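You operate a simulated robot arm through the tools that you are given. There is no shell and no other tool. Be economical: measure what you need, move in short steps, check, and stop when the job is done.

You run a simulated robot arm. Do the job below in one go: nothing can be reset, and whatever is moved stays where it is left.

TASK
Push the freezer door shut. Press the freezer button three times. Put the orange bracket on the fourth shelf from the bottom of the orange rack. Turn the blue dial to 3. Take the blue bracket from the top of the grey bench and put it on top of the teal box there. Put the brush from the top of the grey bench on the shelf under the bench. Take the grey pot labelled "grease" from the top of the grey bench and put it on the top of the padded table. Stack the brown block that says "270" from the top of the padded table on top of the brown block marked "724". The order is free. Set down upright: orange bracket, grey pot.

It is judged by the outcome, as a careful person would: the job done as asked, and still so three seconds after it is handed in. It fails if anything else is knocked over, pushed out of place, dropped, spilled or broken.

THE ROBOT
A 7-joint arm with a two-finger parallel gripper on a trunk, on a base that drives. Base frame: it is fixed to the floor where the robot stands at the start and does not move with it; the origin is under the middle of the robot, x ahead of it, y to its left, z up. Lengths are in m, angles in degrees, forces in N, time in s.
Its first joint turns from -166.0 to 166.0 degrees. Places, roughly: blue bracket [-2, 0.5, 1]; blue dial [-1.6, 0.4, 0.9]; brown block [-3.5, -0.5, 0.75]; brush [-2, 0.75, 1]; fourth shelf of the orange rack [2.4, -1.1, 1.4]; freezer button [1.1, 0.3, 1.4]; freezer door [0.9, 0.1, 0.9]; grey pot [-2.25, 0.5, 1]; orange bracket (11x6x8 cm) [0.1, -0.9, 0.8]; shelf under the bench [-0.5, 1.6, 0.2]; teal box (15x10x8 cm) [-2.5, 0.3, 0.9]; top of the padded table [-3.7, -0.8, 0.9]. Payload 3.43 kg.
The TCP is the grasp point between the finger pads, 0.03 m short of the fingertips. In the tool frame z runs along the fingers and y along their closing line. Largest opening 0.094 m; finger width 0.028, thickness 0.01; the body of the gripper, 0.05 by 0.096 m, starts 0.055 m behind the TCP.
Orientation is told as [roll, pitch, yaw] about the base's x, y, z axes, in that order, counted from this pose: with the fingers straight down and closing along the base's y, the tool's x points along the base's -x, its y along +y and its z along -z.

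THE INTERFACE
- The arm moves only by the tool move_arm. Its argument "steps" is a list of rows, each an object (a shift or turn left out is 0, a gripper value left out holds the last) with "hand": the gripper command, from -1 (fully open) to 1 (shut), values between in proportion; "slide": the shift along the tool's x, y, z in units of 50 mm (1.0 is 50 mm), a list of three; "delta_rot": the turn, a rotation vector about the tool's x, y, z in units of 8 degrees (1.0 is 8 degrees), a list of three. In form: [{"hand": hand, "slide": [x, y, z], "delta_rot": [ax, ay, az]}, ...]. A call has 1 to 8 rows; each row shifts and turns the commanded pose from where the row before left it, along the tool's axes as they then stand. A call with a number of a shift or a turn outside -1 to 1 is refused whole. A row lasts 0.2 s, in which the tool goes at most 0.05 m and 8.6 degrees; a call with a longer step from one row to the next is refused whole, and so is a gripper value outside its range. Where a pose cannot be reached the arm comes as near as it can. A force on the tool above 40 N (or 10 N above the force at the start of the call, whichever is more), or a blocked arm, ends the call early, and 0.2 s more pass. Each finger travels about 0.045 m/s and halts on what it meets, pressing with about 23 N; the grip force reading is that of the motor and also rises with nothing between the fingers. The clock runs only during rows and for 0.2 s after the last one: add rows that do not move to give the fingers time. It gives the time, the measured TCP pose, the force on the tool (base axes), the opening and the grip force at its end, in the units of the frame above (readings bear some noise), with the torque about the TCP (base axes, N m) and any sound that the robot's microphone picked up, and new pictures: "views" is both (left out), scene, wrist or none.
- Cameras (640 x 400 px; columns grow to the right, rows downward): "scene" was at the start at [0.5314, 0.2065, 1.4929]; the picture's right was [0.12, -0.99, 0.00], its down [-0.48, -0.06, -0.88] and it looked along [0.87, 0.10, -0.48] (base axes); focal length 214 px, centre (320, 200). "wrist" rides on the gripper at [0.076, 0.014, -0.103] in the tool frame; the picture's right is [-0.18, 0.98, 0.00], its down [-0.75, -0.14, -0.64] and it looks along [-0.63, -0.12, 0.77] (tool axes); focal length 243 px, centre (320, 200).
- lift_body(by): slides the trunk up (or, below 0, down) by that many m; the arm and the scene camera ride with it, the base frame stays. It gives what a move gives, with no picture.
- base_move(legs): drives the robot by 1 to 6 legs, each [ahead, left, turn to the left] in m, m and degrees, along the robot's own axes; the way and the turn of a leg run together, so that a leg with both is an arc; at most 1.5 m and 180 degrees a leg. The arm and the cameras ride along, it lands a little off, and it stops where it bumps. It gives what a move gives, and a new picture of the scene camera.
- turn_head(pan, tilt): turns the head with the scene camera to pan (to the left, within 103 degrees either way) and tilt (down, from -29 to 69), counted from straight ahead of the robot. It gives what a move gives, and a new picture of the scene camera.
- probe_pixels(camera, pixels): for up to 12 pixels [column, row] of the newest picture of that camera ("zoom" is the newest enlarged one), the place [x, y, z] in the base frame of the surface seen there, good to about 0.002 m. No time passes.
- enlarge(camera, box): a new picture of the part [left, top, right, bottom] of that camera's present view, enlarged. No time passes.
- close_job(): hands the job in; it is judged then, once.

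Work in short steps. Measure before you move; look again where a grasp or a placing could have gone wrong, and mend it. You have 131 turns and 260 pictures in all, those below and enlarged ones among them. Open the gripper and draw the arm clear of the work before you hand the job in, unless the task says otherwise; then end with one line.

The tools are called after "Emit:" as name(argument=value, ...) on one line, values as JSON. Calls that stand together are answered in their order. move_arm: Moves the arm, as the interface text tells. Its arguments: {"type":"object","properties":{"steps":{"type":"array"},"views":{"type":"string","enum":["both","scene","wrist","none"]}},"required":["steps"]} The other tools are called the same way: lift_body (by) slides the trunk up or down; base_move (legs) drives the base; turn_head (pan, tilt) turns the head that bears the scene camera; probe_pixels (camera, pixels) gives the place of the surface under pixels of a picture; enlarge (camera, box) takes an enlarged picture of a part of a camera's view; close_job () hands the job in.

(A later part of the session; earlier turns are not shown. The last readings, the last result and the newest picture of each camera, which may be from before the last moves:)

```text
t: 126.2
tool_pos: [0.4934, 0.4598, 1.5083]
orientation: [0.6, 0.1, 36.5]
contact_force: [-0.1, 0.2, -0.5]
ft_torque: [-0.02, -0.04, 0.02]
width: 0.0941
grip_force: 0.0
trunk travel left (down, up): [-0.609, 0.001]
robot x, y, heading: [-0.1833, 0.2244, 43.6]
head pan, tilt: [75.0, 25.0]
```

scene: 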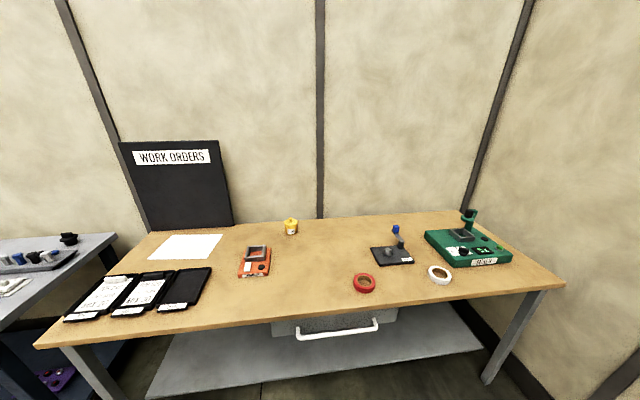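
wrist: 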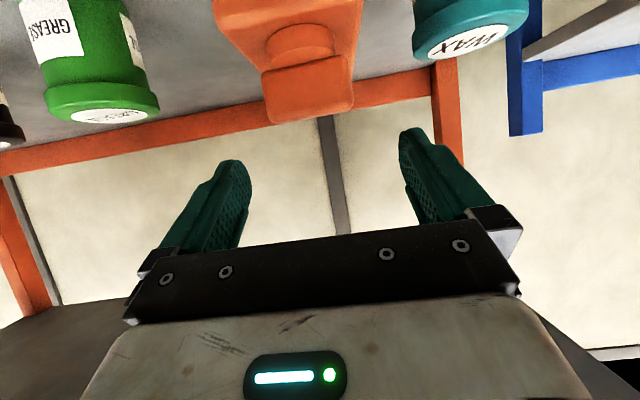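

The wooden workbench has the lower shelf at about (-0.5,1.6). I measure its edges and the shelf.

Emit:
probe_pixels(camera="scene", pixels=[[40, 345], [560, 285], [150, 235], [460, 213], [160, 385], [480, 350], [230, 360], [400, 360], [340, 335], [280, 330], [60, 250], [10, 320]])

Emit:
turn_head(pan=103, tilt=25)

```text
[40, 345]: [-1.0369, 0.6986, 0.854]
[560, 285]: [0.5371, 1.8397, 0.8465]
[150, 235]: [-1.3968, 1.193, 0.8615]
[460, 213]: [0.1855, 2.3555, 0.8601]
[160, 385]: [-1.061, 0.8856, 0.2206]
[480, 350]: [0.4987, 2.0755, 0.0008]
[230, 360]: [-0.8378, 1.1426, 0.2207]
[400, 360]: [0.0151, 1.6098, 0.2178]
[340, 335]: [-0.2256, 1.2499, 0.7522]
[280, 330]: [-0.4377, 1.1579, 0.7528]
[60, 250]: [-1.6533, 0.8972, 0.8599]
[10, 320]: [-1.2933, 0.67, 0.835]
```

```text
t: 127.2
tool_pos: [0.4938, 0.4607, 1.5084]
orientation: [0.7, 0.1, 36.4]
contact_force: [0.0, -0.6, 0.1]
ft_torque: [0.01, -0.01, 0.01]
width: 0.094
grip_force: 0.1
trunk travel left (down, up): [-0.609, 0.001]
robot x, y, heading: [-0.184, 0.2219, 43.3]
head pan, tilt: [103.0, 25.0]
```

scene: 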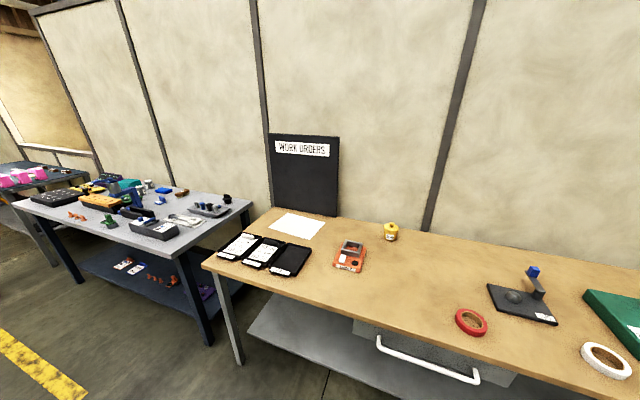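

The brush's destination is the wooden bench's lower shelf (z 0.22). Now I turn to face the wall side and strafe toward the grey bench.

Emit:
base_move(legs=[[0, 0, 82], [0, 1.2, 0]])

Emit:
turn_head(pan=10, tilt=35)

```text
t: 136.6
tool_pos: [-1.2946, 0.248, 1.5077]
orientation: [0.6, 0.1, 118.5]
contact_force: [-0.5, 0.0, 0.3]
ft_torque: [0.01, 0.01, -0.02]
width: 0.094
grip_force: 0.0
trunk travel left (down, up): [-0.609, 0.001]
robot x, y, heading: [-1.1493, -0.451, 125.9]
head pan, tilt: [103.0, 25.0]
```

scene: 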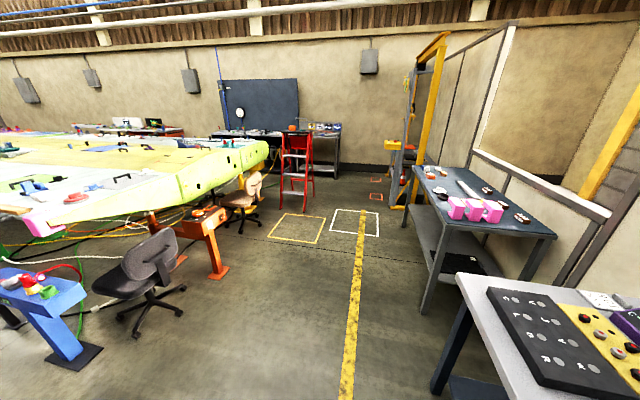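

```text
t: 138.3
tool_pos: [-1.2946, 0.2488, 1.508]
orientation: [0.7, 0.0, 118.5]
contact_force: [0.3, -1.6, -0.1]
ft_torque: [-0.01, -0.01, 0.0]
width: 0.094
grip_force: 0.0
trunk travel left (down, up): [-0.609, 0.001]
robot x, y, heading: [-1.1519, -0.4511, 125.8]
head pan, tilt: [10.0, 35.0]
```

scene: 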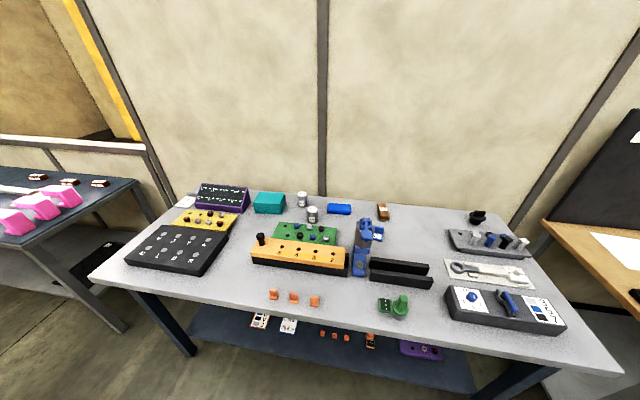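

The grey bench is fully in view. I enlarge the left/middle and the right part to identify objects.

Emit:
enlarge(camera="scene", box=[240, 180, 400, 290])

Emit:
enlarge(camera="scene", box=[430, 260, 590, 360])

```text
3.64 times, centred on (320, 235) of scene
```

zoom: 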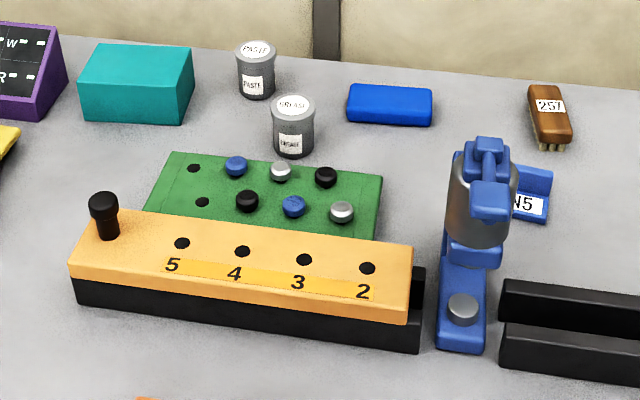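

```text
4.00 times, centred on (510, 310) of scene
```

zoom: 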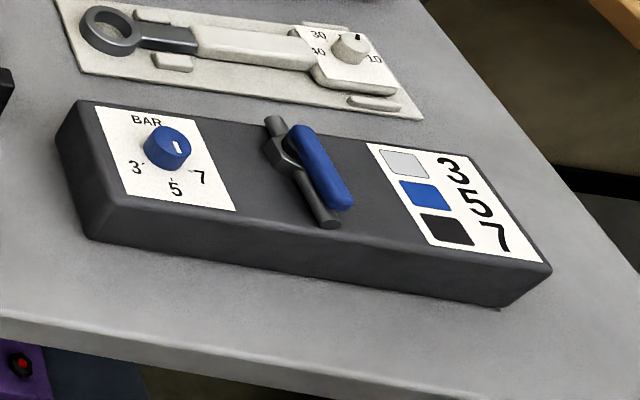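

I measure the candidate objects: pots, blue items, brush, teal box.

Emit:
probe_pixels(camera="scene", pixels=[[302, 195], [312, 210], [362, 268], [372, 235], [378, 235], [383, 210], [340, 207], [270, 200], [362, 225], [360, 255], [300, 255], [350, 300]])

Emit:
enlarge(camera="scene", box=[330, 190, 410, 290])

```text
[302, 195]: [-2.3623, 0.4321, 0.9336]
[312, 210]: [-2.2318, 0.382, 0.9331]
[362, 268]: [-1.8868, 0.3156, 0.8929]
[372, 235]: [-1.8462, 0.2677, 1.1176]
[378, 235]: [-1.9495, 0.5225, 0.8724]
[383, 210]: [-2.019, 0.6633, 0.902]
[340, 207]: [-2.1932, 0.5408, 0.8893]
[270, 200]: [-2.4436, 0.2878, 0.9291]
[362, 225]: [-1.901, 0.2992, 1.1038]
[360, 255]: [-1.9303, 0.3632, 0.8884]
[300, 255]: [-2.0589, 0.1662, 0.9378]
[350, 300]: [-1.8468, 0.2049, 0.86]
```

```text
4.00 times, centred on (370, 240) of scene
```

zoom: 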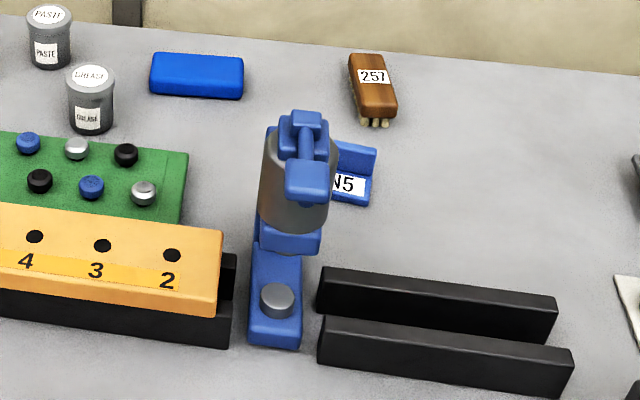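

I identified: grease pot (-2.23,0.38), blue L-bracket (-1.95,0.52), brush "257" (-2.02,0.66), teal box (-2.45,0.29). The dial comes first; I measure it.

Emit:
enlarge(camera="scene", box=[445, 275, 515, 325])

Emit:
probe_pixels(camera="zoom", pixels=[[235, 185], [255, 165], [180, 235], [245, 290], [330, 270], [100, 100], [330, 120], [225, 220], [280, 185]])

```text
8.00 times, centred on (480, 300) of scene
```

zoom: 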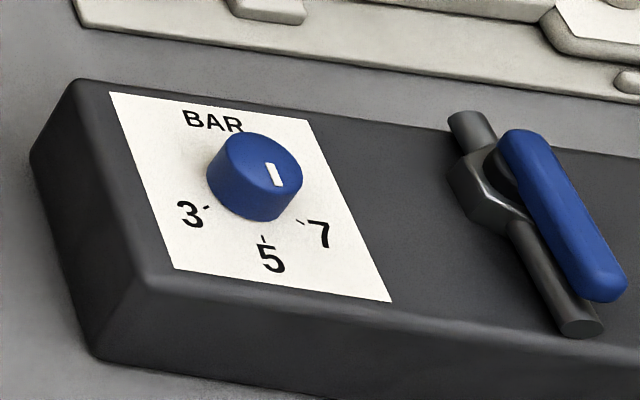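

```text
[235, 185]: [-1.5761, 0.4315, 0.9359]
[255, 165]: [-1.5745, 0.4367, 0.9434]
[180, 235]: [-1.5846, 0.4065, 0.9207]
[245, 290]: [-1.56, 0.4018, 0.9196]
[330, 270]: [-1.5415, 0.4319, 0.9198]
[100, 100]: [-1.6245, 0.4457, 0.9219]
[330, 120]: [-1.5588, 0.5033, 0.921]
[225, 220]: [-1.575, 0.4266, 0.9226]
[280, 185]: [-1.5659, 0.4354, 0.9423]
```

The panel is flat (z 0.920) with the knob top at 0.943, centre about (-1.572, 0.436). I drive 0.25 ahead, then look from above with the wrist camera.

Emit:
base_move(legs=[[0.25, 0, 0]])

Emit:
move_arm(steps=[{"slide": [-0.3, 0.6, 0.6]}, {"slide": [-0.3, 0.6, 0.6]}, {"slide": [0, 0.8, 0.6]}, {"slide": [0, 0.6, 0.7]}, {"slide": [0, 0, 0.9]}, {"slide": [0, 0, 0.9]}], views="wrist")

```text
t: 140.1
tool_pos: [-1.4386, 0.453, 1.5077]
orientation: [0.5, 0.1, 118.6]
contact_force: [-0.5, -0.3, 0.4]
ft_torque: [0.02, -0.01, -0.02]
width: 0.094
grip_force: 0.0
trunk travel left (down, up): [-0.609, 0.001]
robot x, y, heading: [-1.2977, -0.2467, 125.6]
head pan, tilt: [10.0, 35.0]
```

scene: 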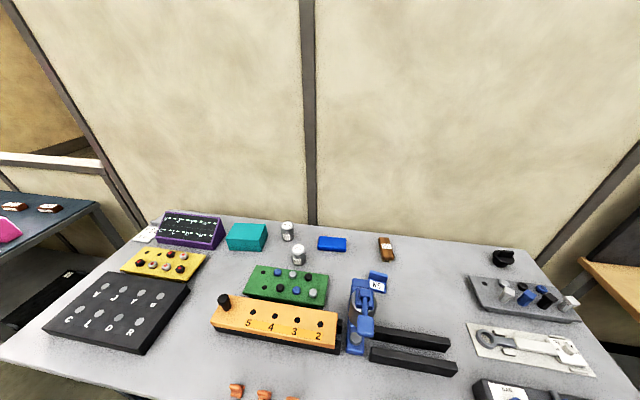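

```text
t: 141.5
tool_pos: [-1.5697, 0.4174, 1.2973]
orientation: [0.6, 0.2, 118.4]
contact_force: [0.6, -0.5, -0.3]
ft_torque: [-0.01, 0.03, 0.0]
width: 0.0939
grip_force: 0.0
trunk travel left (down, up): [-0.609, 0.001]
robot x, y, heading: [-1.2987, -0.2484, 125.6]
head pan, tilt: [10.0, 35.0]
```

wrist: 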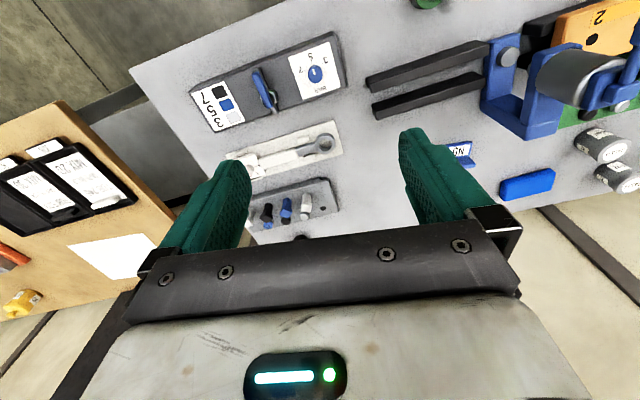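

The dial is at (316,73) in the wrist view; I enlarge and measure ticks and marker.

Emit:
enlarge(camera="wrist", box=[284, 40, 350, 105])

```text
6.15 times, centred on (317, 72) of wrist
```

zoom: 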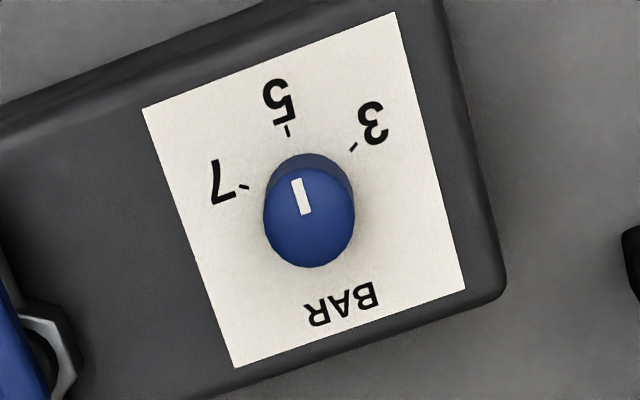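

The marker points to about 5. I probe ticks, marker ends and knob outline for exact angles.

Emit:
probe_pixels(camera="zoom", pixels=[[353, 147], [288, 131], [244, 186], [296, 182], [305, 212], [308, 215], [268, 215], [350, 215], [309, 264], [305, 172], [270, 60], [390, 15]])

```text
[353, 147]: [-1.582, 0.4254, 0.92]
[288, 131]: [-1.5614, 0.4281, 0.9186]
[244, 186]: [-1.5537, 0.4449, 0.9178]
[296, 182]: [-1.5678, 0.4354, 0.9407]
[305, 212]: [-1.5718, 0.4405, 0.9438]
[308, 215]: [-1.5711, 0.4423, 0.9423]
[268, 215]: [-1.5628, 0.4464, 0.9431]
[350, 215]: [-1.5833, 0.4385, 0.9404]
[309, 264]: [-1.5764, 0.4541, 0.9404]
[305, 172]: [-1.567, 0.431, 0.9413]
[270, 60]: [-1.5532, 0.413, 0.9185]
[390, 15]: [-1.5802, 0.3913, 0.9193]
```

Knob centre (-1.572,0.4425), diameter 24 mm; marks: 3 at -120°, 5 at -54°, 7 at 7°. The dial must turn about 65° clockwise seen from above; I check the lever height nearby.

Emit:
probe_pixels(camera="wrist", pixels=[[262, 75], [268, 95], [272, 110], [258, 88], [320, 145], [380, 110], [375, 85]])

```text
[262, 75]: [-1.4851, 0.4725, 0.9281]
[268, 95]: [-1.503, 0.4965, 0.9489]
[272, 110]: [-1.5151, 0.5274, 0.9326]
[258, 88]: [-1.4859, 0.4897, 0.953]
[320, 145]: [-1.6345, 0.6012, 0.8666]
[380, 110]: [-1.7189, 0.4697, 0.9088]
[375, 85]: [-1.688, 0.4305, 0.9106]
```

The lever is below the palm and 7 cm off. I pre-rotate the tool by -32°, centre over the knob with the gripper at 5 cm, and descend partway.

Emit:
move_arm(steps=[{"hand": -0.06, "slide": [-0.46, -0.2, 0]}, {"delta_rot": [0, 0, -1]}, {"delta_rot": [0, 0, -1]}, {"delta_rot": [0, 0, -1]}, {"delta_rot": [0, 0, -1]}, {"slide": [0, 0, 0.9]}, {"slide": [0, 0, 0.9]}, {"slide": [0, 0, 0.9]}], views="none")

Emit:
move_arm(steps=[{"slide": [0, 0, 0.9]}, {"slide": [0, 0, 0.9]}, {"slide": [0, 0, 0.9]}], views="wrist")

```text
t: 143.3
tool_pos: [-1.5722, 0.4418, 1.1584]
orientation: [0.5, -0.2, 142.5]
contact_force: [-0.7, 0.2, -0.6]
ft_torque: [-0.03, 0.01, 0.0]
width: 0.0499
grip_force: 0.0
out of reach, approached as far as the arm can: row 5
trunk travel left (down, up): [-0.609, 0.001]
robot x, y, heading: [-1.3004, -0.2503, 125.7]
head pan, tilt: [10.0, 35.0]
```

```text
t: 144.1
tool_pos: [-1.5691, 0.4355, 1.0214]
orientation: [0.5, -0.2, 142.5]
contact_force: [-0.4, 0.1, -0.5]
ft_torque: [0.0, -0.02, -0.01]
width: 0.0497
grip_force: 0.1
trunk travel left (down, up): [-0.609, 0.001]
robot x, y, heading: [-1.2997, -0.2493, 125.7]
head pan, tilt: [10.0, 35.0]
```

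wrist: 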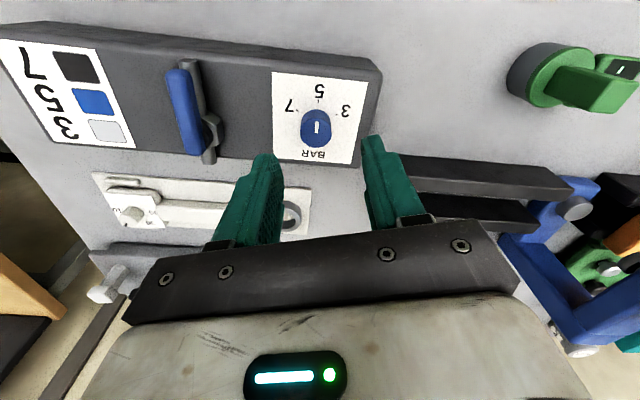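

Rotation stopped at yaw 142.5 (a joint limit), which is fine. I correct 7 mm, descend to z 0.957 and look.

Emit:
move_arm(steps=[{"slide": [-0.13, -0.075, 0.3]}, {"slide": [0, 0, 0.5]}, {"slide": [0, 0, 0.45]}, {}], views="wrist")

```text
t: 145.1
tool_pos: [-1.5747, 0.4421, 0.9595]
orientation: [0.5, -0.1, 142.5]
contact_force: [-1.1, -0.3, -0.2]
ft_torque: [-0.01, -0.01, 0.01]
width: 0.0499
grip_force: 0.0
trunk travel left (down, up): [-0.609, 0.001]
robot x, y, heading: [-1.3016, -0.2476, 125.8]
head pan, tilt: [10.0, 35.0]
```

wrist: 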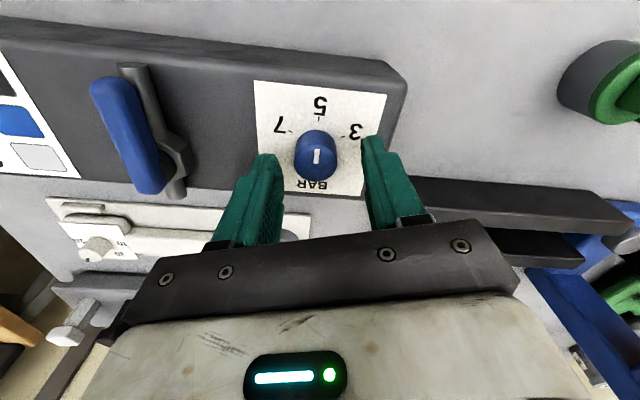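

The knob sits between the fingertips. I close and turn 40° clockwise first.

Emit:
move_arm(steps=[{"hand": 1}, {}, {}, {"delta_rot": [0, 0, 0.7]}, {"delta_rot": [0, 0, 0.9]}, {"delta_rot": [0, 0, 0.9]}, {"delta_rot": [0, 0, 0.9]}, {"delta_rot": [0, 0, 0.9]}], views="wrist")

```text
t: 146.9
tool_pos: [-1.5731, 0.444, 0.9608]
orientation: [0.2, 0.3, 108.0]
contact_force: [24.5, 5.6, -14.0]
ft_torque: [0.94, -0.47, 0.07]
width: 0.0252
grip_force: 45.2
trunk travel left (down, up): [-0.609, 0.001]
robot x, y, heading: [-1.2954, -0.2534, 125.7]
head pan, tilt: [10.0, 35.0]
```

wrist: 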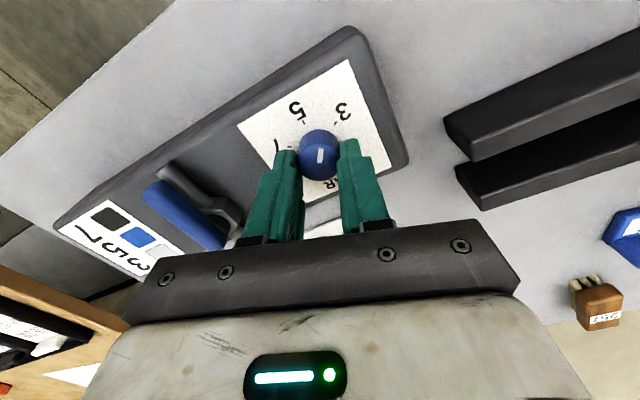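

The knob turns with the gripper (35° so far). I turn about 28° more.

Emit:
move_arm(steps=[{"delta_rot": [0, 0, 0.9]}, {"delta_rot": [0, 0, 0.9]}, {"delta_rot": [0, 0, 0.9]}, {"delta_rot": [0, 0, 0.6]}, {}], views="wrist")

Emit:
enlarge(camera="wrist", box=[240, 60, 400, 220])

```text
t: 148.1
tool_pos: [-1.5726, 0.4457, 0.9612]
orientation: [-0.1, 0.5, 81.7]
contact_force: [33.6, 7.7, -6.6]
ft_torque: [0.32, -0.99, 0.4]
width: 0.0253
grip_force: 45.3
trunk travel left (down, up): [-0.609, 0.001]
robot x, y, heading: [-1.2961, -0.2499, 125.7]
head pan, tilt: [10.0, 35.0]
```

wrist: 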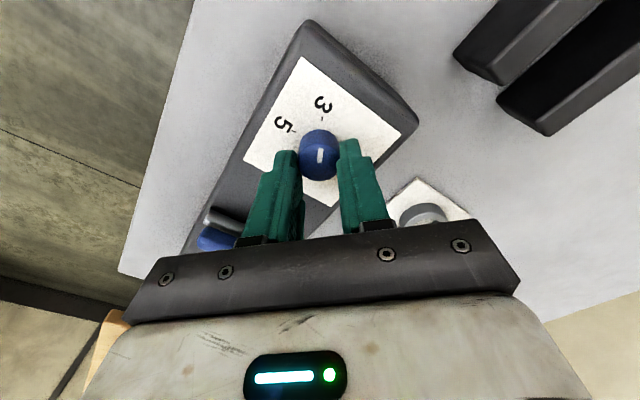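

```text
2.50 times, centred on (320, 140) of wrist
```

zoom: 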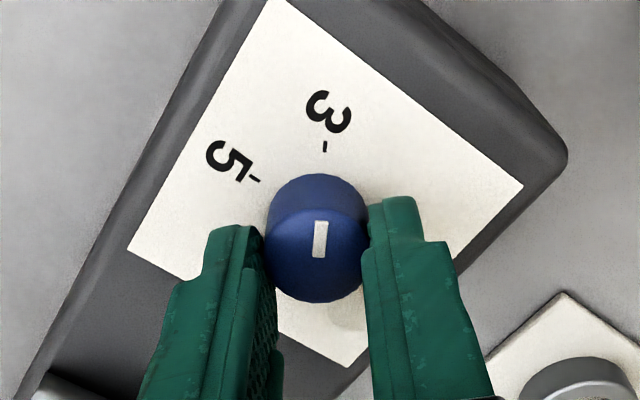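

The marker now points at the 3 tick. I open, rise and measure.

Emit:
move_arm(steps=[{"hand": -0.3}, {}, {}, {"slide": [0, 0, -0.6]}, {"slide": [0, 0, -0.9]}], views="wrist")

Emit:
enlarge(camera="wrist", box=[280, 60, 380, 160])

```text
t: 149.3
tool_pos: [-1.577, 0.4464, 1.0356]
orientation: [0.4, 0.5, 81.7]
contact_force: [0.1, 1.0, -0.9]
ft_torque: [-0.01, -0.06, 0.01]
width: 0.0612
grip_force: 0.0
trunk travel left (down, up): [-0.609, 0.001]
robot x, y, heading: [-1.2983, -0.249, 125.5]
head pan, tilt: [10.0, 35.0]
```

wrist: 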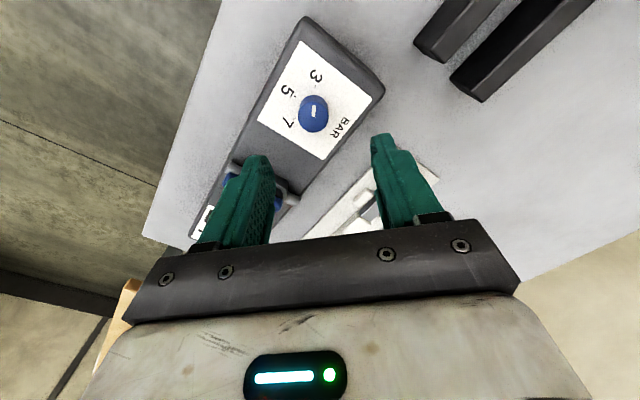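

```text
4.00 times, centred on (330, 110) of wrist
```

zoom: 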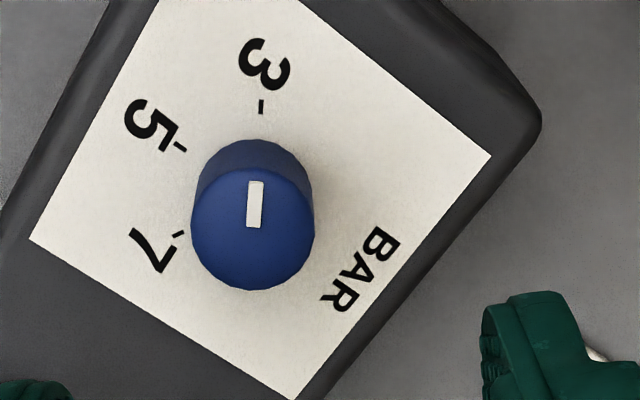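

The dial is at 3. I raise the tool clear and look down at the bench's front edge for room to drive closer.

Emit:
move_arm(steps=[{"slide": [0, 0, -0.9]}, {"slide": [0, 0, -0.9]}, {"slide": [0, 0, -0.9]}, {"slide": [0, 0, -0.9]}, {"slide": [0, 0, -0.9]}], views="none")

Emit:
turn_head(pan=20, tilt=55)

```text
t: 150.5
tool_pos: [-1.5728, 0.4485, 1.261]
orientation: [0.4, 0.5, 81.7]
contact_force: [-0.1, 0.3, -0.1]
ft_torque: [-0.02, -0.02, -0.04]
width: 0.0612
grip_force: 0.1
trunk travel left (down, up): [-0.609, 0.001]
robot x, y, heading: [-1.2959, -0.2515, 125.4]
head pan, tilt: [10.0, 35.0]
```

```text
t: 151.3
tool_pos: [-1.5733, 0.4496, 1.2603]
orientation: [0.4, 0.5, 81.7]
contact_force: [-1.2, 1.1, 0.8]
ft_torque: [0.02, -0.01, -0.01]
width: 0.061
grip_force: 0.0
trunk travel left (down, up): [-0.609, 0.001]
robot x, y, heading: [-1.2981, -0.2512, 125.8]
head pan, tilt: [20.0, 55.0]
```

scene: 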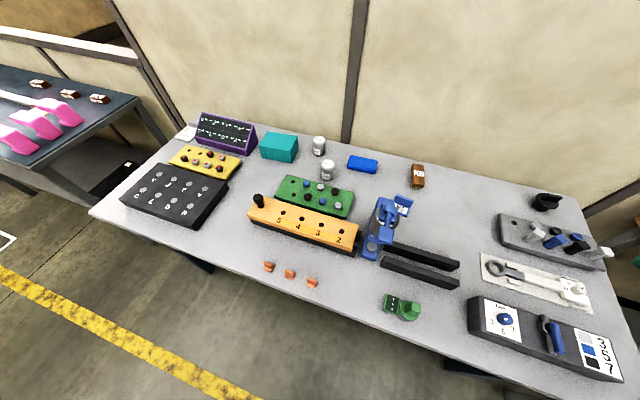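

I probe the bench's front edge and re-measure the bracket, brush and box.

Emit:
probe_pixels(camera="scene", pixels=[[98, 208], [340, 305], [548, 385], [405, 200], [401, 210], [418, 176], [279, 147], [327, 165], [385, 215], [370, 245], [400, 245]])

Emit:
enlarge(camera="scene", box=[350, 150, 450, 270])

```text
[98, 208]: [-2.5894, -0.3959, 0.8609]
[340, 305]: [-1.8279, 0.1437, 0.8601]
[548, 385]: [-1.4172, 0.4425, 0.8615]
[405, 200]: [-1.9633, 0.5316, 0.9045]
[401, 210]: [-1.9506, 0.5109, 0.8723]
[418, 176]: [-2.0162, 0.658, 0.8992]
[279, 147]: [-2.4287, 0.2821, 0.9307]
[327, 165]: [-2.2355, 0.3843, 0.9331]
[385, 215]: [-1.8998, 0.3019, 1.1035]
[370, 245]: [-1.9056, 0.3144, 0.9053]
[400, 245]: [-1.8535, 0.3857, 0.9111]
```

```text
3.33 times, centred on (400, 210) of scene
```

zoom: 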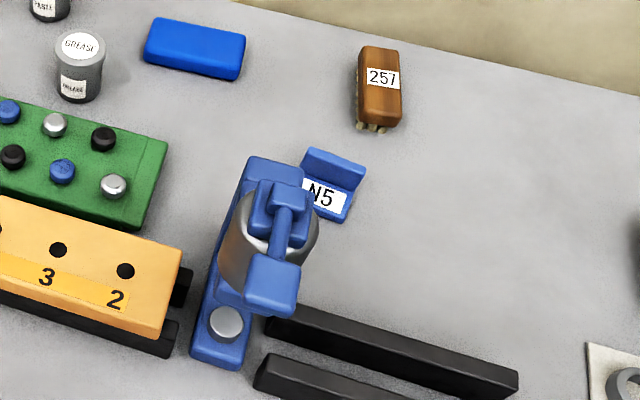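

The bench edge is at n=1.18 (robot at 0.55). I drive 0.22 ahead, then move over the blue bracket while turning to yaw 36° so the fingers can close on its upright wall.

Emit:
base_move(legs=[[0.22, 0, 0]])

Emit:
move_arm(steps=[{"slide": [0.45, 0.8, 0]}, {"slide": [0.45, 0.8, 0]}, {"slide": [0.45, 0.8, 0]}, {"slide": [0.45, 0.8, 0]}, {"slide": [0.45, 0.8, 0]}, {"slide": [0.45, 0.8, 0]}, {"delta_rot": [0, 0, 0.95]}, {"delta_rot": [0, 0, 0.95]}], views="none")

Emit:
move_arm(steps=[{"delta_rot": [0, 0, 0.95]}, {"delta_rot": [0, 0, 0.95]}, {"delta_rot": [0, 0, 0.95]}, {"delta_rot": [0, 0, 0.95]}, {"slide": [0, 0, 0.9]}, {"slide": [0, 0, 0.9]}], views="both")

```text
t: 153.0
tool_pos: [-1.7025, 0.6284, 1.2601]
orientation: [0.5, 0.5, 81.8]
contact_force: [0.0, -0.4, 0.3]
ft_torque: [-0.02, -0.01, 0.02]
width: 0.0614
grip_force: 0.0
trunk travel left (down, up): [-0.609, 0.001]
robot x, y, heading: [-1.4289, -0.0733, 125.7]
head pan, tilt: [20.0, 55.0]
```

scene: 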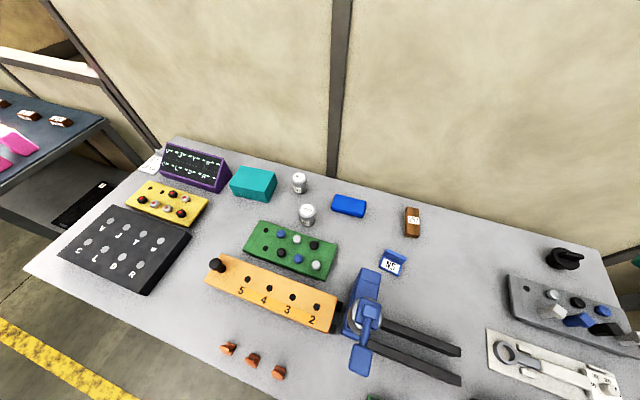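

```text
t: 154.8
tool_pos: [-1.9611, 0.5295, 1.2654]
orientation: [0.4, 0.5, 66.6]
contact_force: [0.2, 0.0, -0.5]
ft_torque: [-0.02, 0.01, 0.03]
width: 0.061
grip_force: 0.1
trunk travel left (down, up): [-0.609, 0.001]
robot x, y, heading: [-1.4274, -0.071, 125.9]
head pan, tilt: [20.0, 55.0]
```

```text
t: 156.2
tool_pos: [-1.9634, 0.5271, 1.1731]
orientation: [-0.1, 0.6, 36.1]
contact_force: [0.3, 1.2, 0.0]
ft_torque: [0.0, 0.01, 0.02]
width: 0.0612
grip_force: 0.2
trunk travel left (down, up): [-0.609, 0.001]
robot x, y, heading: [-1.4295, -0.0695, 125.7]
head pan, tilt: [20.0, 55.0]
```

scene: 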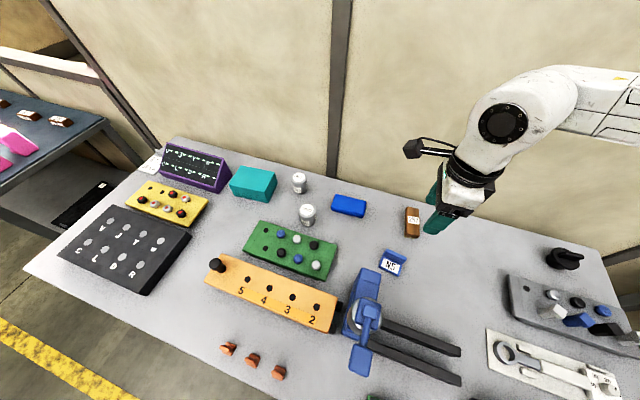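
wrist: 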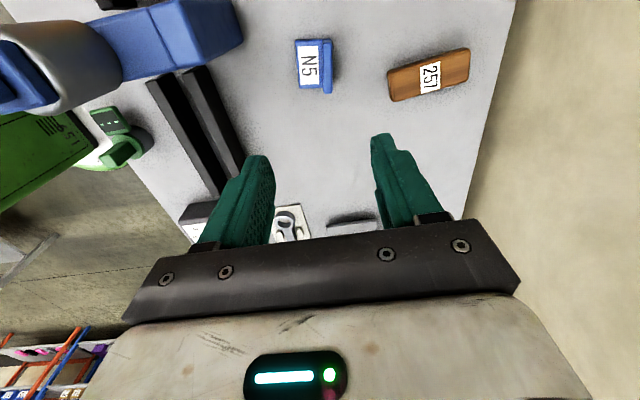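

Both bracket (312,65) and brush (428,75) are clear in the wrist view. I enlarge and measure them.

Emit:
enlarge(camera="wrist", box=[270, 20, 490, 120])

Emit:
probe_pixels(camera="wrist", pixels=[[322, 40], [331, 40], [325, 90], [333, 90], [297, 42], [300, 90], [310, 65], [328, 65], [390, 75], [467, 52], [470, 75], [396, 100]])

```text
2.91 times, centred on (380, 70) of wrist
```

zoom: 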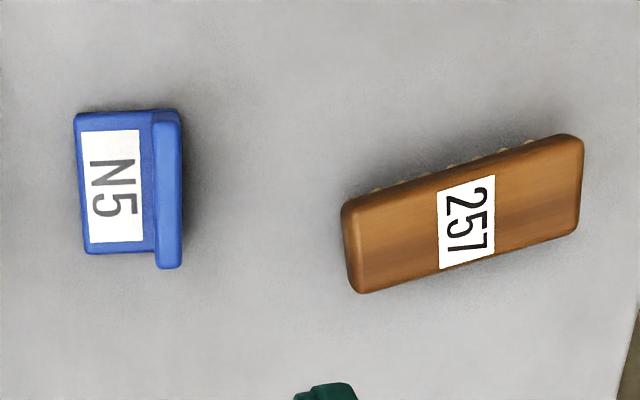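

```text
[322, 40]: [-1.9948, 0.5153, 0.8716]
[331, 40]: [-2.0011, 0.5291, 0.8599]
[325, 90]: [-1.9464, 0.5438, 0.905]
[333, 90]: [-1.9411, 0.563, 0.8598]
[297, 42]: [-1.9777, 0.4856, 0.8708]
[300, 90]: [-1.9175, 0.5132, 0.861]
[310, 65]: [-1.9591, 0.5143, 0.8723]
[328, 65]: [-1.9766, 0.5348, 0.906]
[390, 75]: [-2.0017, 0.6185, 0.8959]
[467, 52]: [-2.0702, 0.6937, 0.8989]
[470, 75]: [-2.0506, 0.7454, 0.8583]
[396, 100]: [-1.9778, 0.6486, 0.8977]
```

I probe the wall's top edge and the brush outline in the enlarged view.

Emit:
probe_pixels(camera="zoom", pixels=[[160, 126], [176, 126], [160, 262], [176, 260], [167, 195], [80, 118], [88, 248], [147, 190], [350, 215], [570, 145], [572, 222], [362, 282]])

```text
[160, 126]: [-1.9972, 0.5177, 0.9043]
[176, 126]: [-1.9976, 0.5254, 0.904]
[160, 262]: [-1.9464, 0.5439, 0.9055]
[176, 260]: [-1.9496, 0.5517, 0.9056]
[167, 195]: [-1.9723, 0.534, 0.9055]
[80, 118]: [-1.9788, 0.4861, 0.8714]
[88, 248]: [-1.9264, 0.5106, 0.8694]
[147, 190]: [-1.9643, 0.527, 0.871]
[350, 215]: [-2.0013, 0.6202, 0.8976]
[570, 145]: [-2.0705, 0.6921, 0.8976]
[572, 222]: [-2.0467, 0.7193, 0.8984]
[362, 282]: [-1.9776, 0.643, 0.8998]
```

The wall runs at 28.4°, centre (-1.9725,0.5345), top 0.9055, base plate top 0.871. I align to yaw 28.4° and descend, fingertips stopping just above the plate.

Emit:
move_arm(steps=[{"delta_rot": [0, 0, 0.96]}, {"slide": [0.09, 0.22, 0.5]}, {"slide": [0, 0, 0.9]}, {"slide": [0, 0, 0.9]}, {"slide": [0, 0, 0.9]}, {"slide": [0, 0, 0.9]}], views="both")

```text
t: 157.6
tool_pos: [-1.9726, 0.5336, 0.9708]
orientation: [-0.1, 0.6, 28.5]
contact_force: [-0.1, -1.0, 0.5]
ft_torque: [0.02, 0.02, 0.0]
width: 0.0607
grip_force: 0.0
trunk travel left (down, up): [-0.609, 0.001]
robot x, y, heading: [-1.4276, -0.07, 125.9]
head pan, tilt: [20.0, 55.0]
```

scene: 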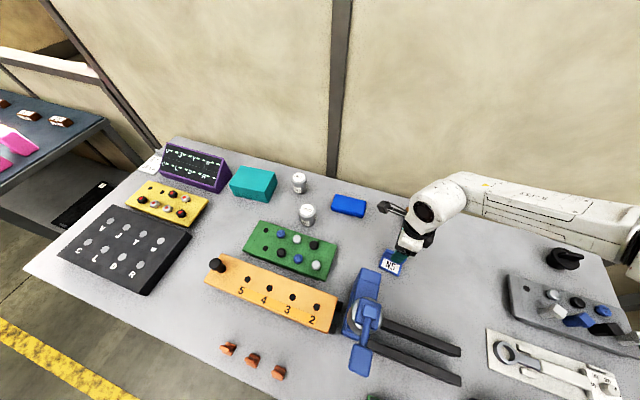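
wrist: 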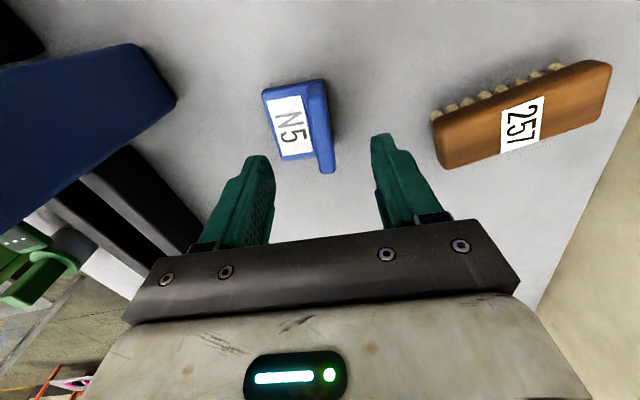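

Well aligned: the wall is between the fingers. I descend to z 0.907 and close.

Emit:
move_arm(steps=[{"slide": [0, 0, 0.6]}, {"slide": [0, 0, 0.65]}, {}, {"hand": 1}, {}, {}, {}, {}], views="wrist")

Emit:
move_arm(steps=[{"slide": [0, 0, -0.4]}, {"slide": [0, 0, -0.7]}, {"slide": [0, 0, -0.9]}, {"slide": [0, 0, -0.9]}, {"slide": [0, 0, -0.9]}], views="wrist")

```text
t: 159.4
tool_pos: [-1.9716, 0.5303, 0.907]
orientation: [-0.2, 0.4, 28.5]
contact_force: [-0.3, 0.3, 0.7]
ft_torque: [0.02, 0.06, 0.01]
width: 0.0176
grip_force: 23.1
trunk travel left (down, up): [-0.609, 0.001]
robot x, y, heading: [-1.4295, -0.071, 125.7]
head pan, tilt: [20.0, 55.0]
```

wrist: 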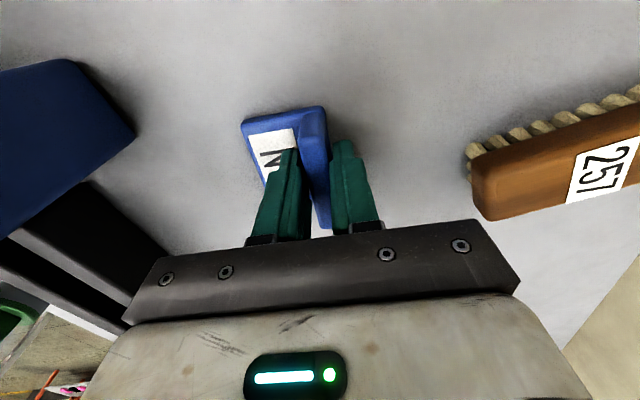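

```text
t: 160.6
tool_pos: [-1.9712, 0.5349, 1.0924]
orientation: [-0.1, 0.5, 28.7]
contact_force: [-0.4, 0.6, -0.9]
ft_torque: [-0.02, 0.01, -0.01]
width: 0.0178
grip_force: 23.0
trunk travel left (down, up): [-0.609, 0.001]
robot x, y, heading: [-1.4269, -0.0696, 125.6]
head pan, tilt: [20.0, 55.0]
```

wrist: 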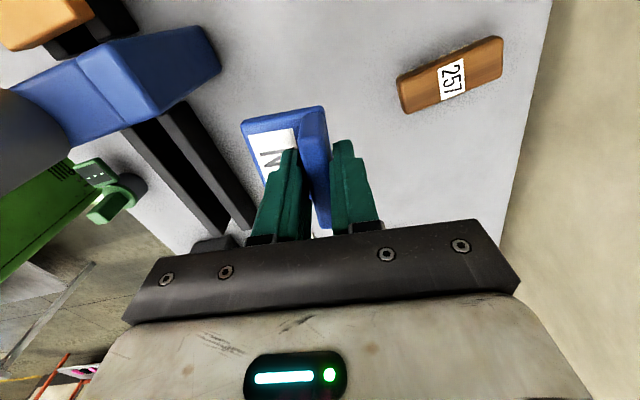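

The bracket is held. I measure the teal box's top, rise 10 cm more and strafe 0.5 left.

Emit:
enlarge(camera="scene", box=[210, 140, 330, 230])

Emit:
probe_pixels(camera="zoom", pixels=[[110, 200], [150, 142], [355, 180], [320, 240], [230, 190], [110, 260], [310, 310], [480, 220], [520, 340]])

Emit:
move_arm(steps=[{"slide": [0, 0, -0.9]}, {"slide": [0, 0, -0.9]}, {"slide": [0, 0, -0.4]}], views="none")

Emit:
base_move(legs=[[0, 0.5, 0]])

```text
4.44 times, centred on (270, 185) of scene
```

zoom: 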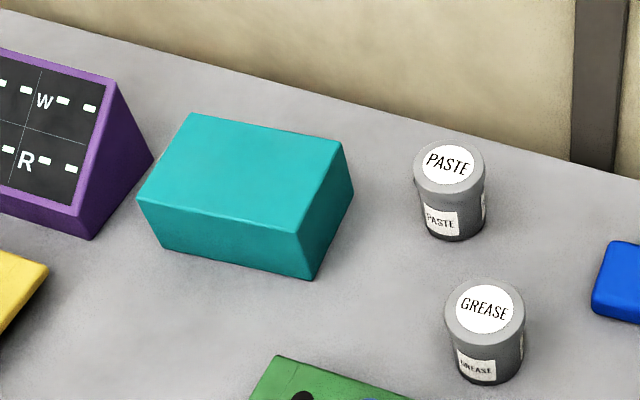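

```text
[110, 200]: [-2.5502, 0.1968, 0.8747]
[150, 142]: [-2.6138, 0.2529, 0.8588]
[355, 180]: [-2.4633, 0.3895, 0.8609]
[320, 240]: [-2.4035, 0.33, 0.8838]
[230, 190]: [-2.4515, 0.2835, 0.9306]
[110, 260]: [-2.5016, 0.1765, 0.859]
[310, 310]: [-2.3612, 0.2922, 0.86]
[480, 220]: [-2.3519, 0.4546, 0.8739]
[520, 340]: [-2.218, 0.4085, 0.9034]
```

```text
t: 161.4
tool_pos: [-1.9714, 0.5381, 1.2053]
orientation: [-0.3, 0.6, 28.5]
contact_force: [0.7, -0.1, -0.1]
ft_torque: [0.06, -0.01, 0.05]
width: 0.0177
grip_force: 22.9
trunk travel left (down, up): [-0.609, 0.001]
robot x, y, heading: [-1.4278, -0.0731, 125.8]
head pan, tilt: [20.0, 55.0]
```

```text
t: 164.4
tool_pos: [-2.3805, 0.2414, 1.2053]
orientation: [0.0, 0.5, 28.8]
contact_force: [0.1, 0.1, -1.0]
ft_torque: [0.02, 0.0, 0.04]
width: 0.0179
grip_force: 22.7
trunk travel left (down, up): [-0.609, 0.001]
robot x, y, heading: [-1.8351, -0.3663, 126.3]
head pan, tilt: [20.0, 55.0]
```

scene: 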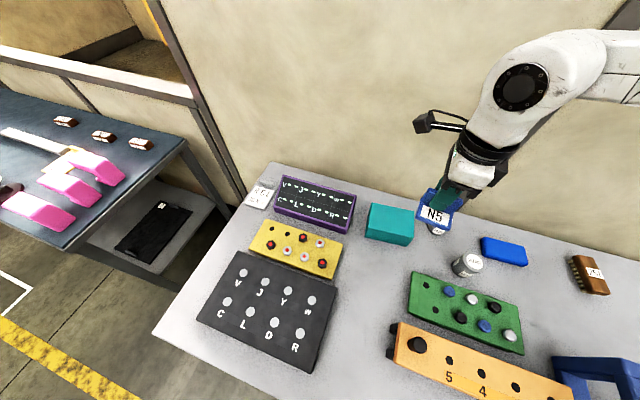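

The teal box is at (390,222). I enlarge for its top corners.

Emit:
enlarge(camera="scene", box=[340, 180, 460, 260])

Emit:
probe_pixels(camera="scene", pixels=[[372, 206], [411, 211], [409, 235], [368, 227], [390, 218], [433, 195], [427, 212]])

```text
5.00 times, centred on (400, 220) of scene
```

zoom: 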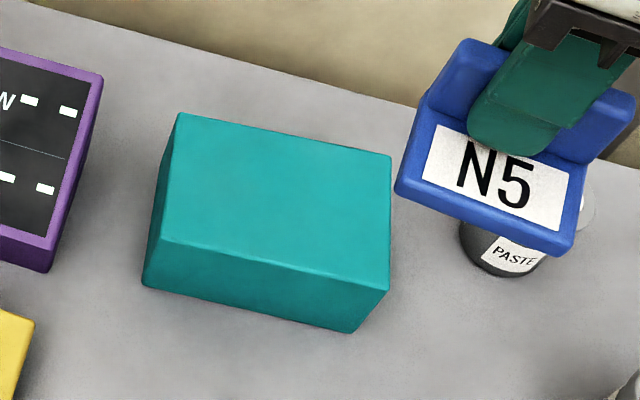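

```text
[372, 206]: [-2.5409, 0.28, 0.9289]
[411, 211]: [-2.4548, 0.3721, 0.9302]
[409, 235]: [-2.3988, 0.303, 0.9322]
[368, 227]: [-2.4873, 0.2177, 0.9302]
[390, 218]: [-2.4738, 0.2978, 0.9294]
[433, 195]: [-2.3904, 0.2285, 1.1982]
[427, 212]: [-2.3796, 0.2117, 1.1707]
```

Box top centre (-2.4705,0.293) at z 0.930. I move the bracket above it (TCP target (-2.479,0.3085)) and descend to just above.

Emit:
move_arm(steps=[{"slide": [0.36, 0.71, 0]}, {"slide": [0.36, 0.71, 0]}, {"slide": [0.36, 0.71, 0]}, {"slide": [0, 0, 0.9]}, {"slide": [0, 0, 0.9]}, {"slide": [0, 0, 0.9]}, {"slide": [0, 0, 0.9]}, {"slide": [0, 0, 0.4]}], views="both")

Emit:
enlarge(camera="scene", box=[340, 160, 460, 260])

```text
t: 166.2
tool_pos: [-2.4832, 0.3094, 1.0034]
orientation: [-0.1, 0.5, 28.8]
contact_force: [-0.3, 0.6, -0.7]
ft_torque: [0.03, 0.01, 0.0]
width: 0.0176
grip_force: 22.8
trunk travel left (down, up): [-0.609, 0.001]
robot x, y, heading: [-1.8333, -0.3652, 126.1]
head pan, tilt: [20.0, 55.0]
```

scene: 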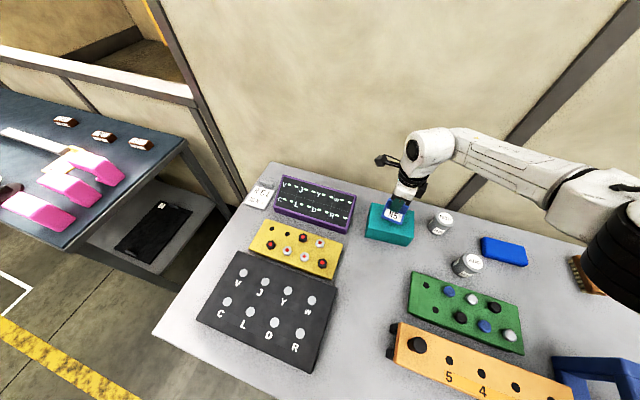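
wrist: 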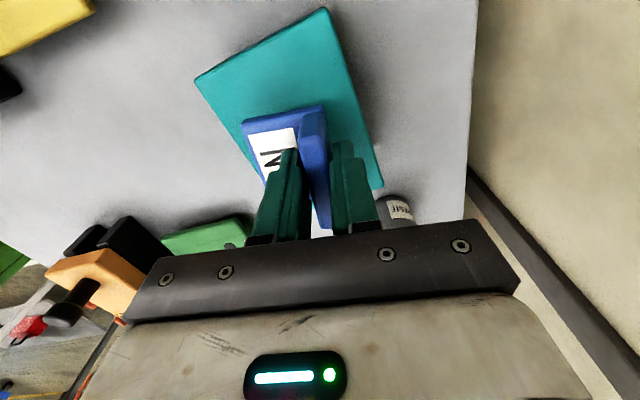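

```text
4.00 times, centred on (400, 210) of scene
```

zoom: 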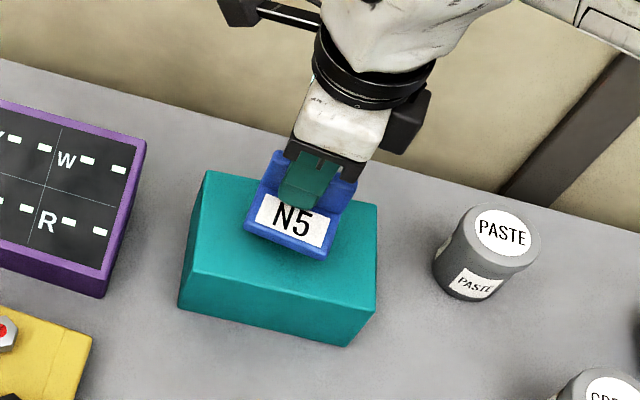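

Well centred over the box. I lower to contact and check the force.

Emit:
move_arm(steps=[{"slide": [0, 0, 0.25]}, {"slide": [0, 0, 0.18]}, {"slide": [0, 0, 0.08]}, {}], views="none")

```text
t: 167.2
tool_pos: [-2.4838, 0.3078, 0.9779]
orientation: [0.0, 0.6, 28.8]
contact_force: [-0.1, 0.5, -0.8]
ft_torque: [0.03, 0.0, -0.02]
width: 0.0179
grip_force: 22.7
trunk travel left (down, up): [-0.609, 0.001]
robot x, y, heading: [-1.8358, -0.3651, 125.9]
head pan, tilt: [20.0, 55.0]
```

Emit:
move_arm(steps=[{"slide": [0, 0, 0.03]}, {"slide": [0, 0, 0.02]}, {}], views="none")

```text
t: 168.0
tool_pos: [-2.4816, 0.3074, 0.9773]
orientation: [0.1, 0.7, 28.8]
contact_force: [-4.0, 1.3, 7.8]
ft_torque: [0.13, -0.2, 0.04]
width: 0.0176
grip_force: 23.4
trunk travel left (down, up): [-0.609, 0.001]
robot x, y, heading: [-1.8363, -0.3669, 125.9]
head pan, tilt: [20.0, 55.0]
```

The bracket touches the box (7.8 N). I ease off, open and rise.

Emit:
move_arm(steps=[{"slide": [0, 0, -0.02]}, {"hand": -0.3}, {}, {}, {"slide": [0, 0, -0.5]}, {"slide": [0, 0, -0.9]}, {"slide": [0, 0, -0.9]}, {"slide": [0, 0, -0.9]}], views="both")

Emit:
enlarge(camera="scene", box=[340, 160, 500, 290])

```text
t: 169.8
tool_pos: [-2.4807, 0.3084, 1.1357]
orientation: [-0.2, 0.4, 28.8]
contact_force: [0.1, 0.3, 0.1]
ft_torque: [0.0, -0.01, 0.01]
width: 0.0612
grip_force: 0.1
trunk travel left (down, up): [-0.609, 0.001]
robot x, y, heading: [-1.8371, -0.3635, 125.9]
head pan, tilt: [20.0, 55.0]
```

scene: 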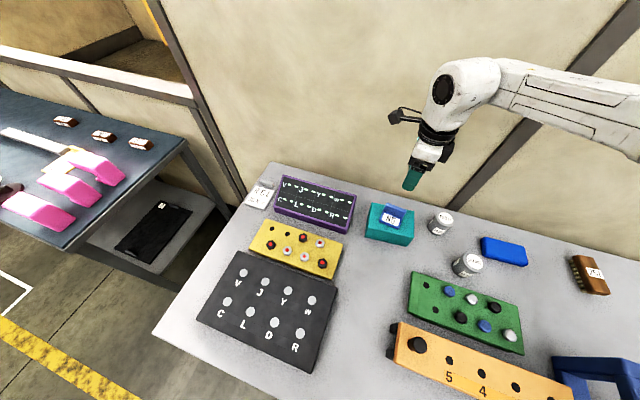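
wrist: 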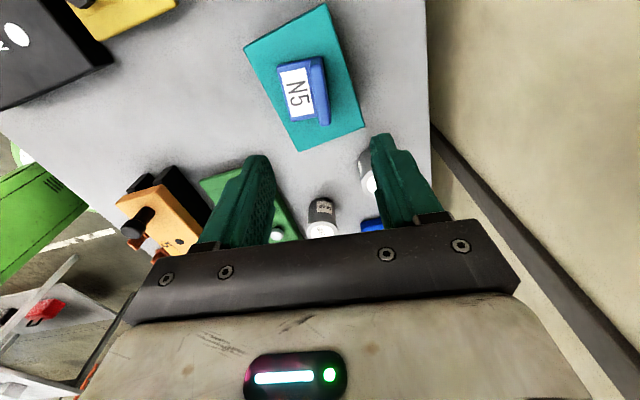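

```text
3.08 times, centred on (420, 225) of scene
```

zoom: 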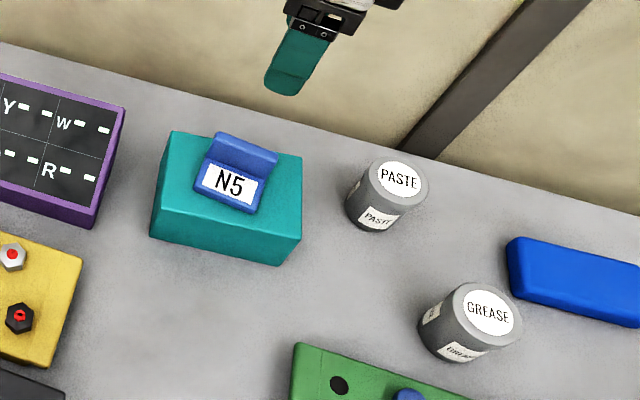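

The blue bracket sits on the teal box. Next the grease pot: I probe its lid for the centre and diameter.

Emit:
probe_pixels(camera="zoom", pixels=[[456, 312], [520, 322], [489, 286], [485, 338], [488, 312], [445, 350], [385, 170], [535, 260]])

```text
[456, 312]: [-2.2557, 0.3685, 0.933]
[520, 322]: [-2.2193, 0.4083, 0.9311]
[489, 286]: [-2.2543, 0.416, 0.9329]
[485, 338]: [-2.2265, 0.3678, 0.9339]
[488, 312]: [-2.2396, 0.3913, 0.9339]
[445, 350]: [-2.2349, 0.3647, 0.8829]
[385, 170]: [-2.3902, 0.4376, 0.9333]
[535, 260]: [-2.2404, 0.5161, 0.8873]
```

Grease pot centre (-2.239,0.390), diameter 55 mm, lid top 0.933. I move over it with the gripper open and turn to yaw 75° to clear the green board.

Emit:
move_arm(steps=[{"hand": -1, "slide": [-0.837, -0.15, 0]}, {"slide": [-0.837, -0.15, 0]}, {"slide": [-0.837, -0.15, 0]}, {"slide": [-0.837, -0.15, 0]}, {"slide": [-0.837, -0.15, 0]}, {"slide": [-0.837, -0.15, 0]}, {"delta_rot": [0, 0, -0.96]}, {"delta_rot": [0, 0, -0.96]}], views="none")

Emit:
move_arm(steps=[{"delta_rot": [0, 0, -0.96]}, {"delta_rot": [0, 0, -0.96]}, {"delta_rot": [0, 0, -0.96]}, {"delta_rot": [0, 0, -0.96]}, {"slide": [0, 0, 0.8]}, {"slide": [0, 0, 0.8]}], views="both")

```text
t: 171.6
tool_pos: [-2.2365, 0.3894, 1.1362]
orientation: [0.0, 0.7, 44.4]
contact_force: [-1.0, -1.2, 0.8]
ft_torque: [0.02, -0.03, 0.02]
width: 0.0937
grip_force: 0.1
trunk travel left (down, up): [-0.609, 0.001]
robot x, y, heading: [-1.8375, -0.3683, 126.4]
head pan, tilt: [20.0, 55.0]
```

```text
t: 173.0
tool_pos: [-2.2401, 0.3885, 1.0532]
orientation: [0.3, 0.4, 74.9]
contact_force: [0.1, 0.1, -0.1]
ft_torque: [-0.02, -0.01, 0.0]
width: 0.094
grip_force: 0.0
trunk travel left (down, up): [-0.609, 0.001]
robot x, y, heading: [-1.8357, -0.3658, 126.0]
head pan, tilt: [20.0, 55.0]
```

scene: 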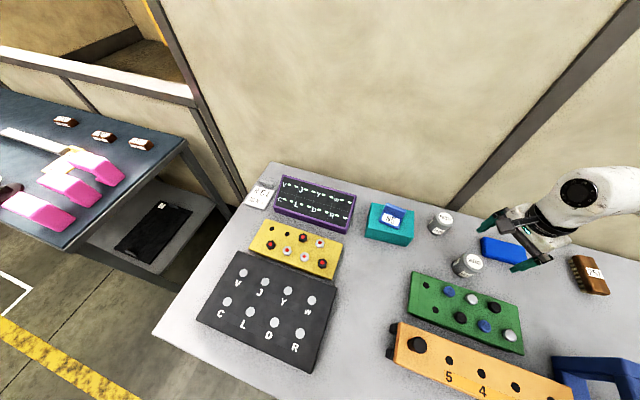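
wrist: 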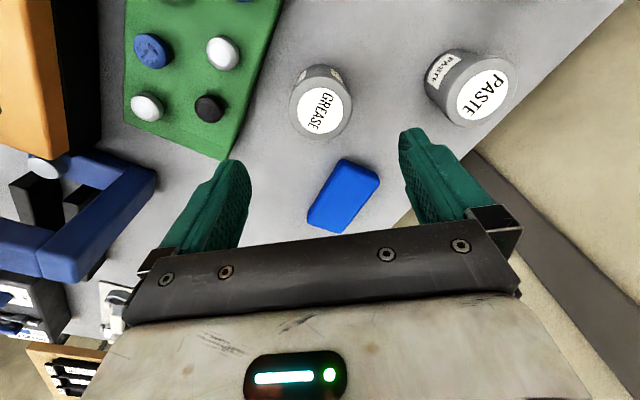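

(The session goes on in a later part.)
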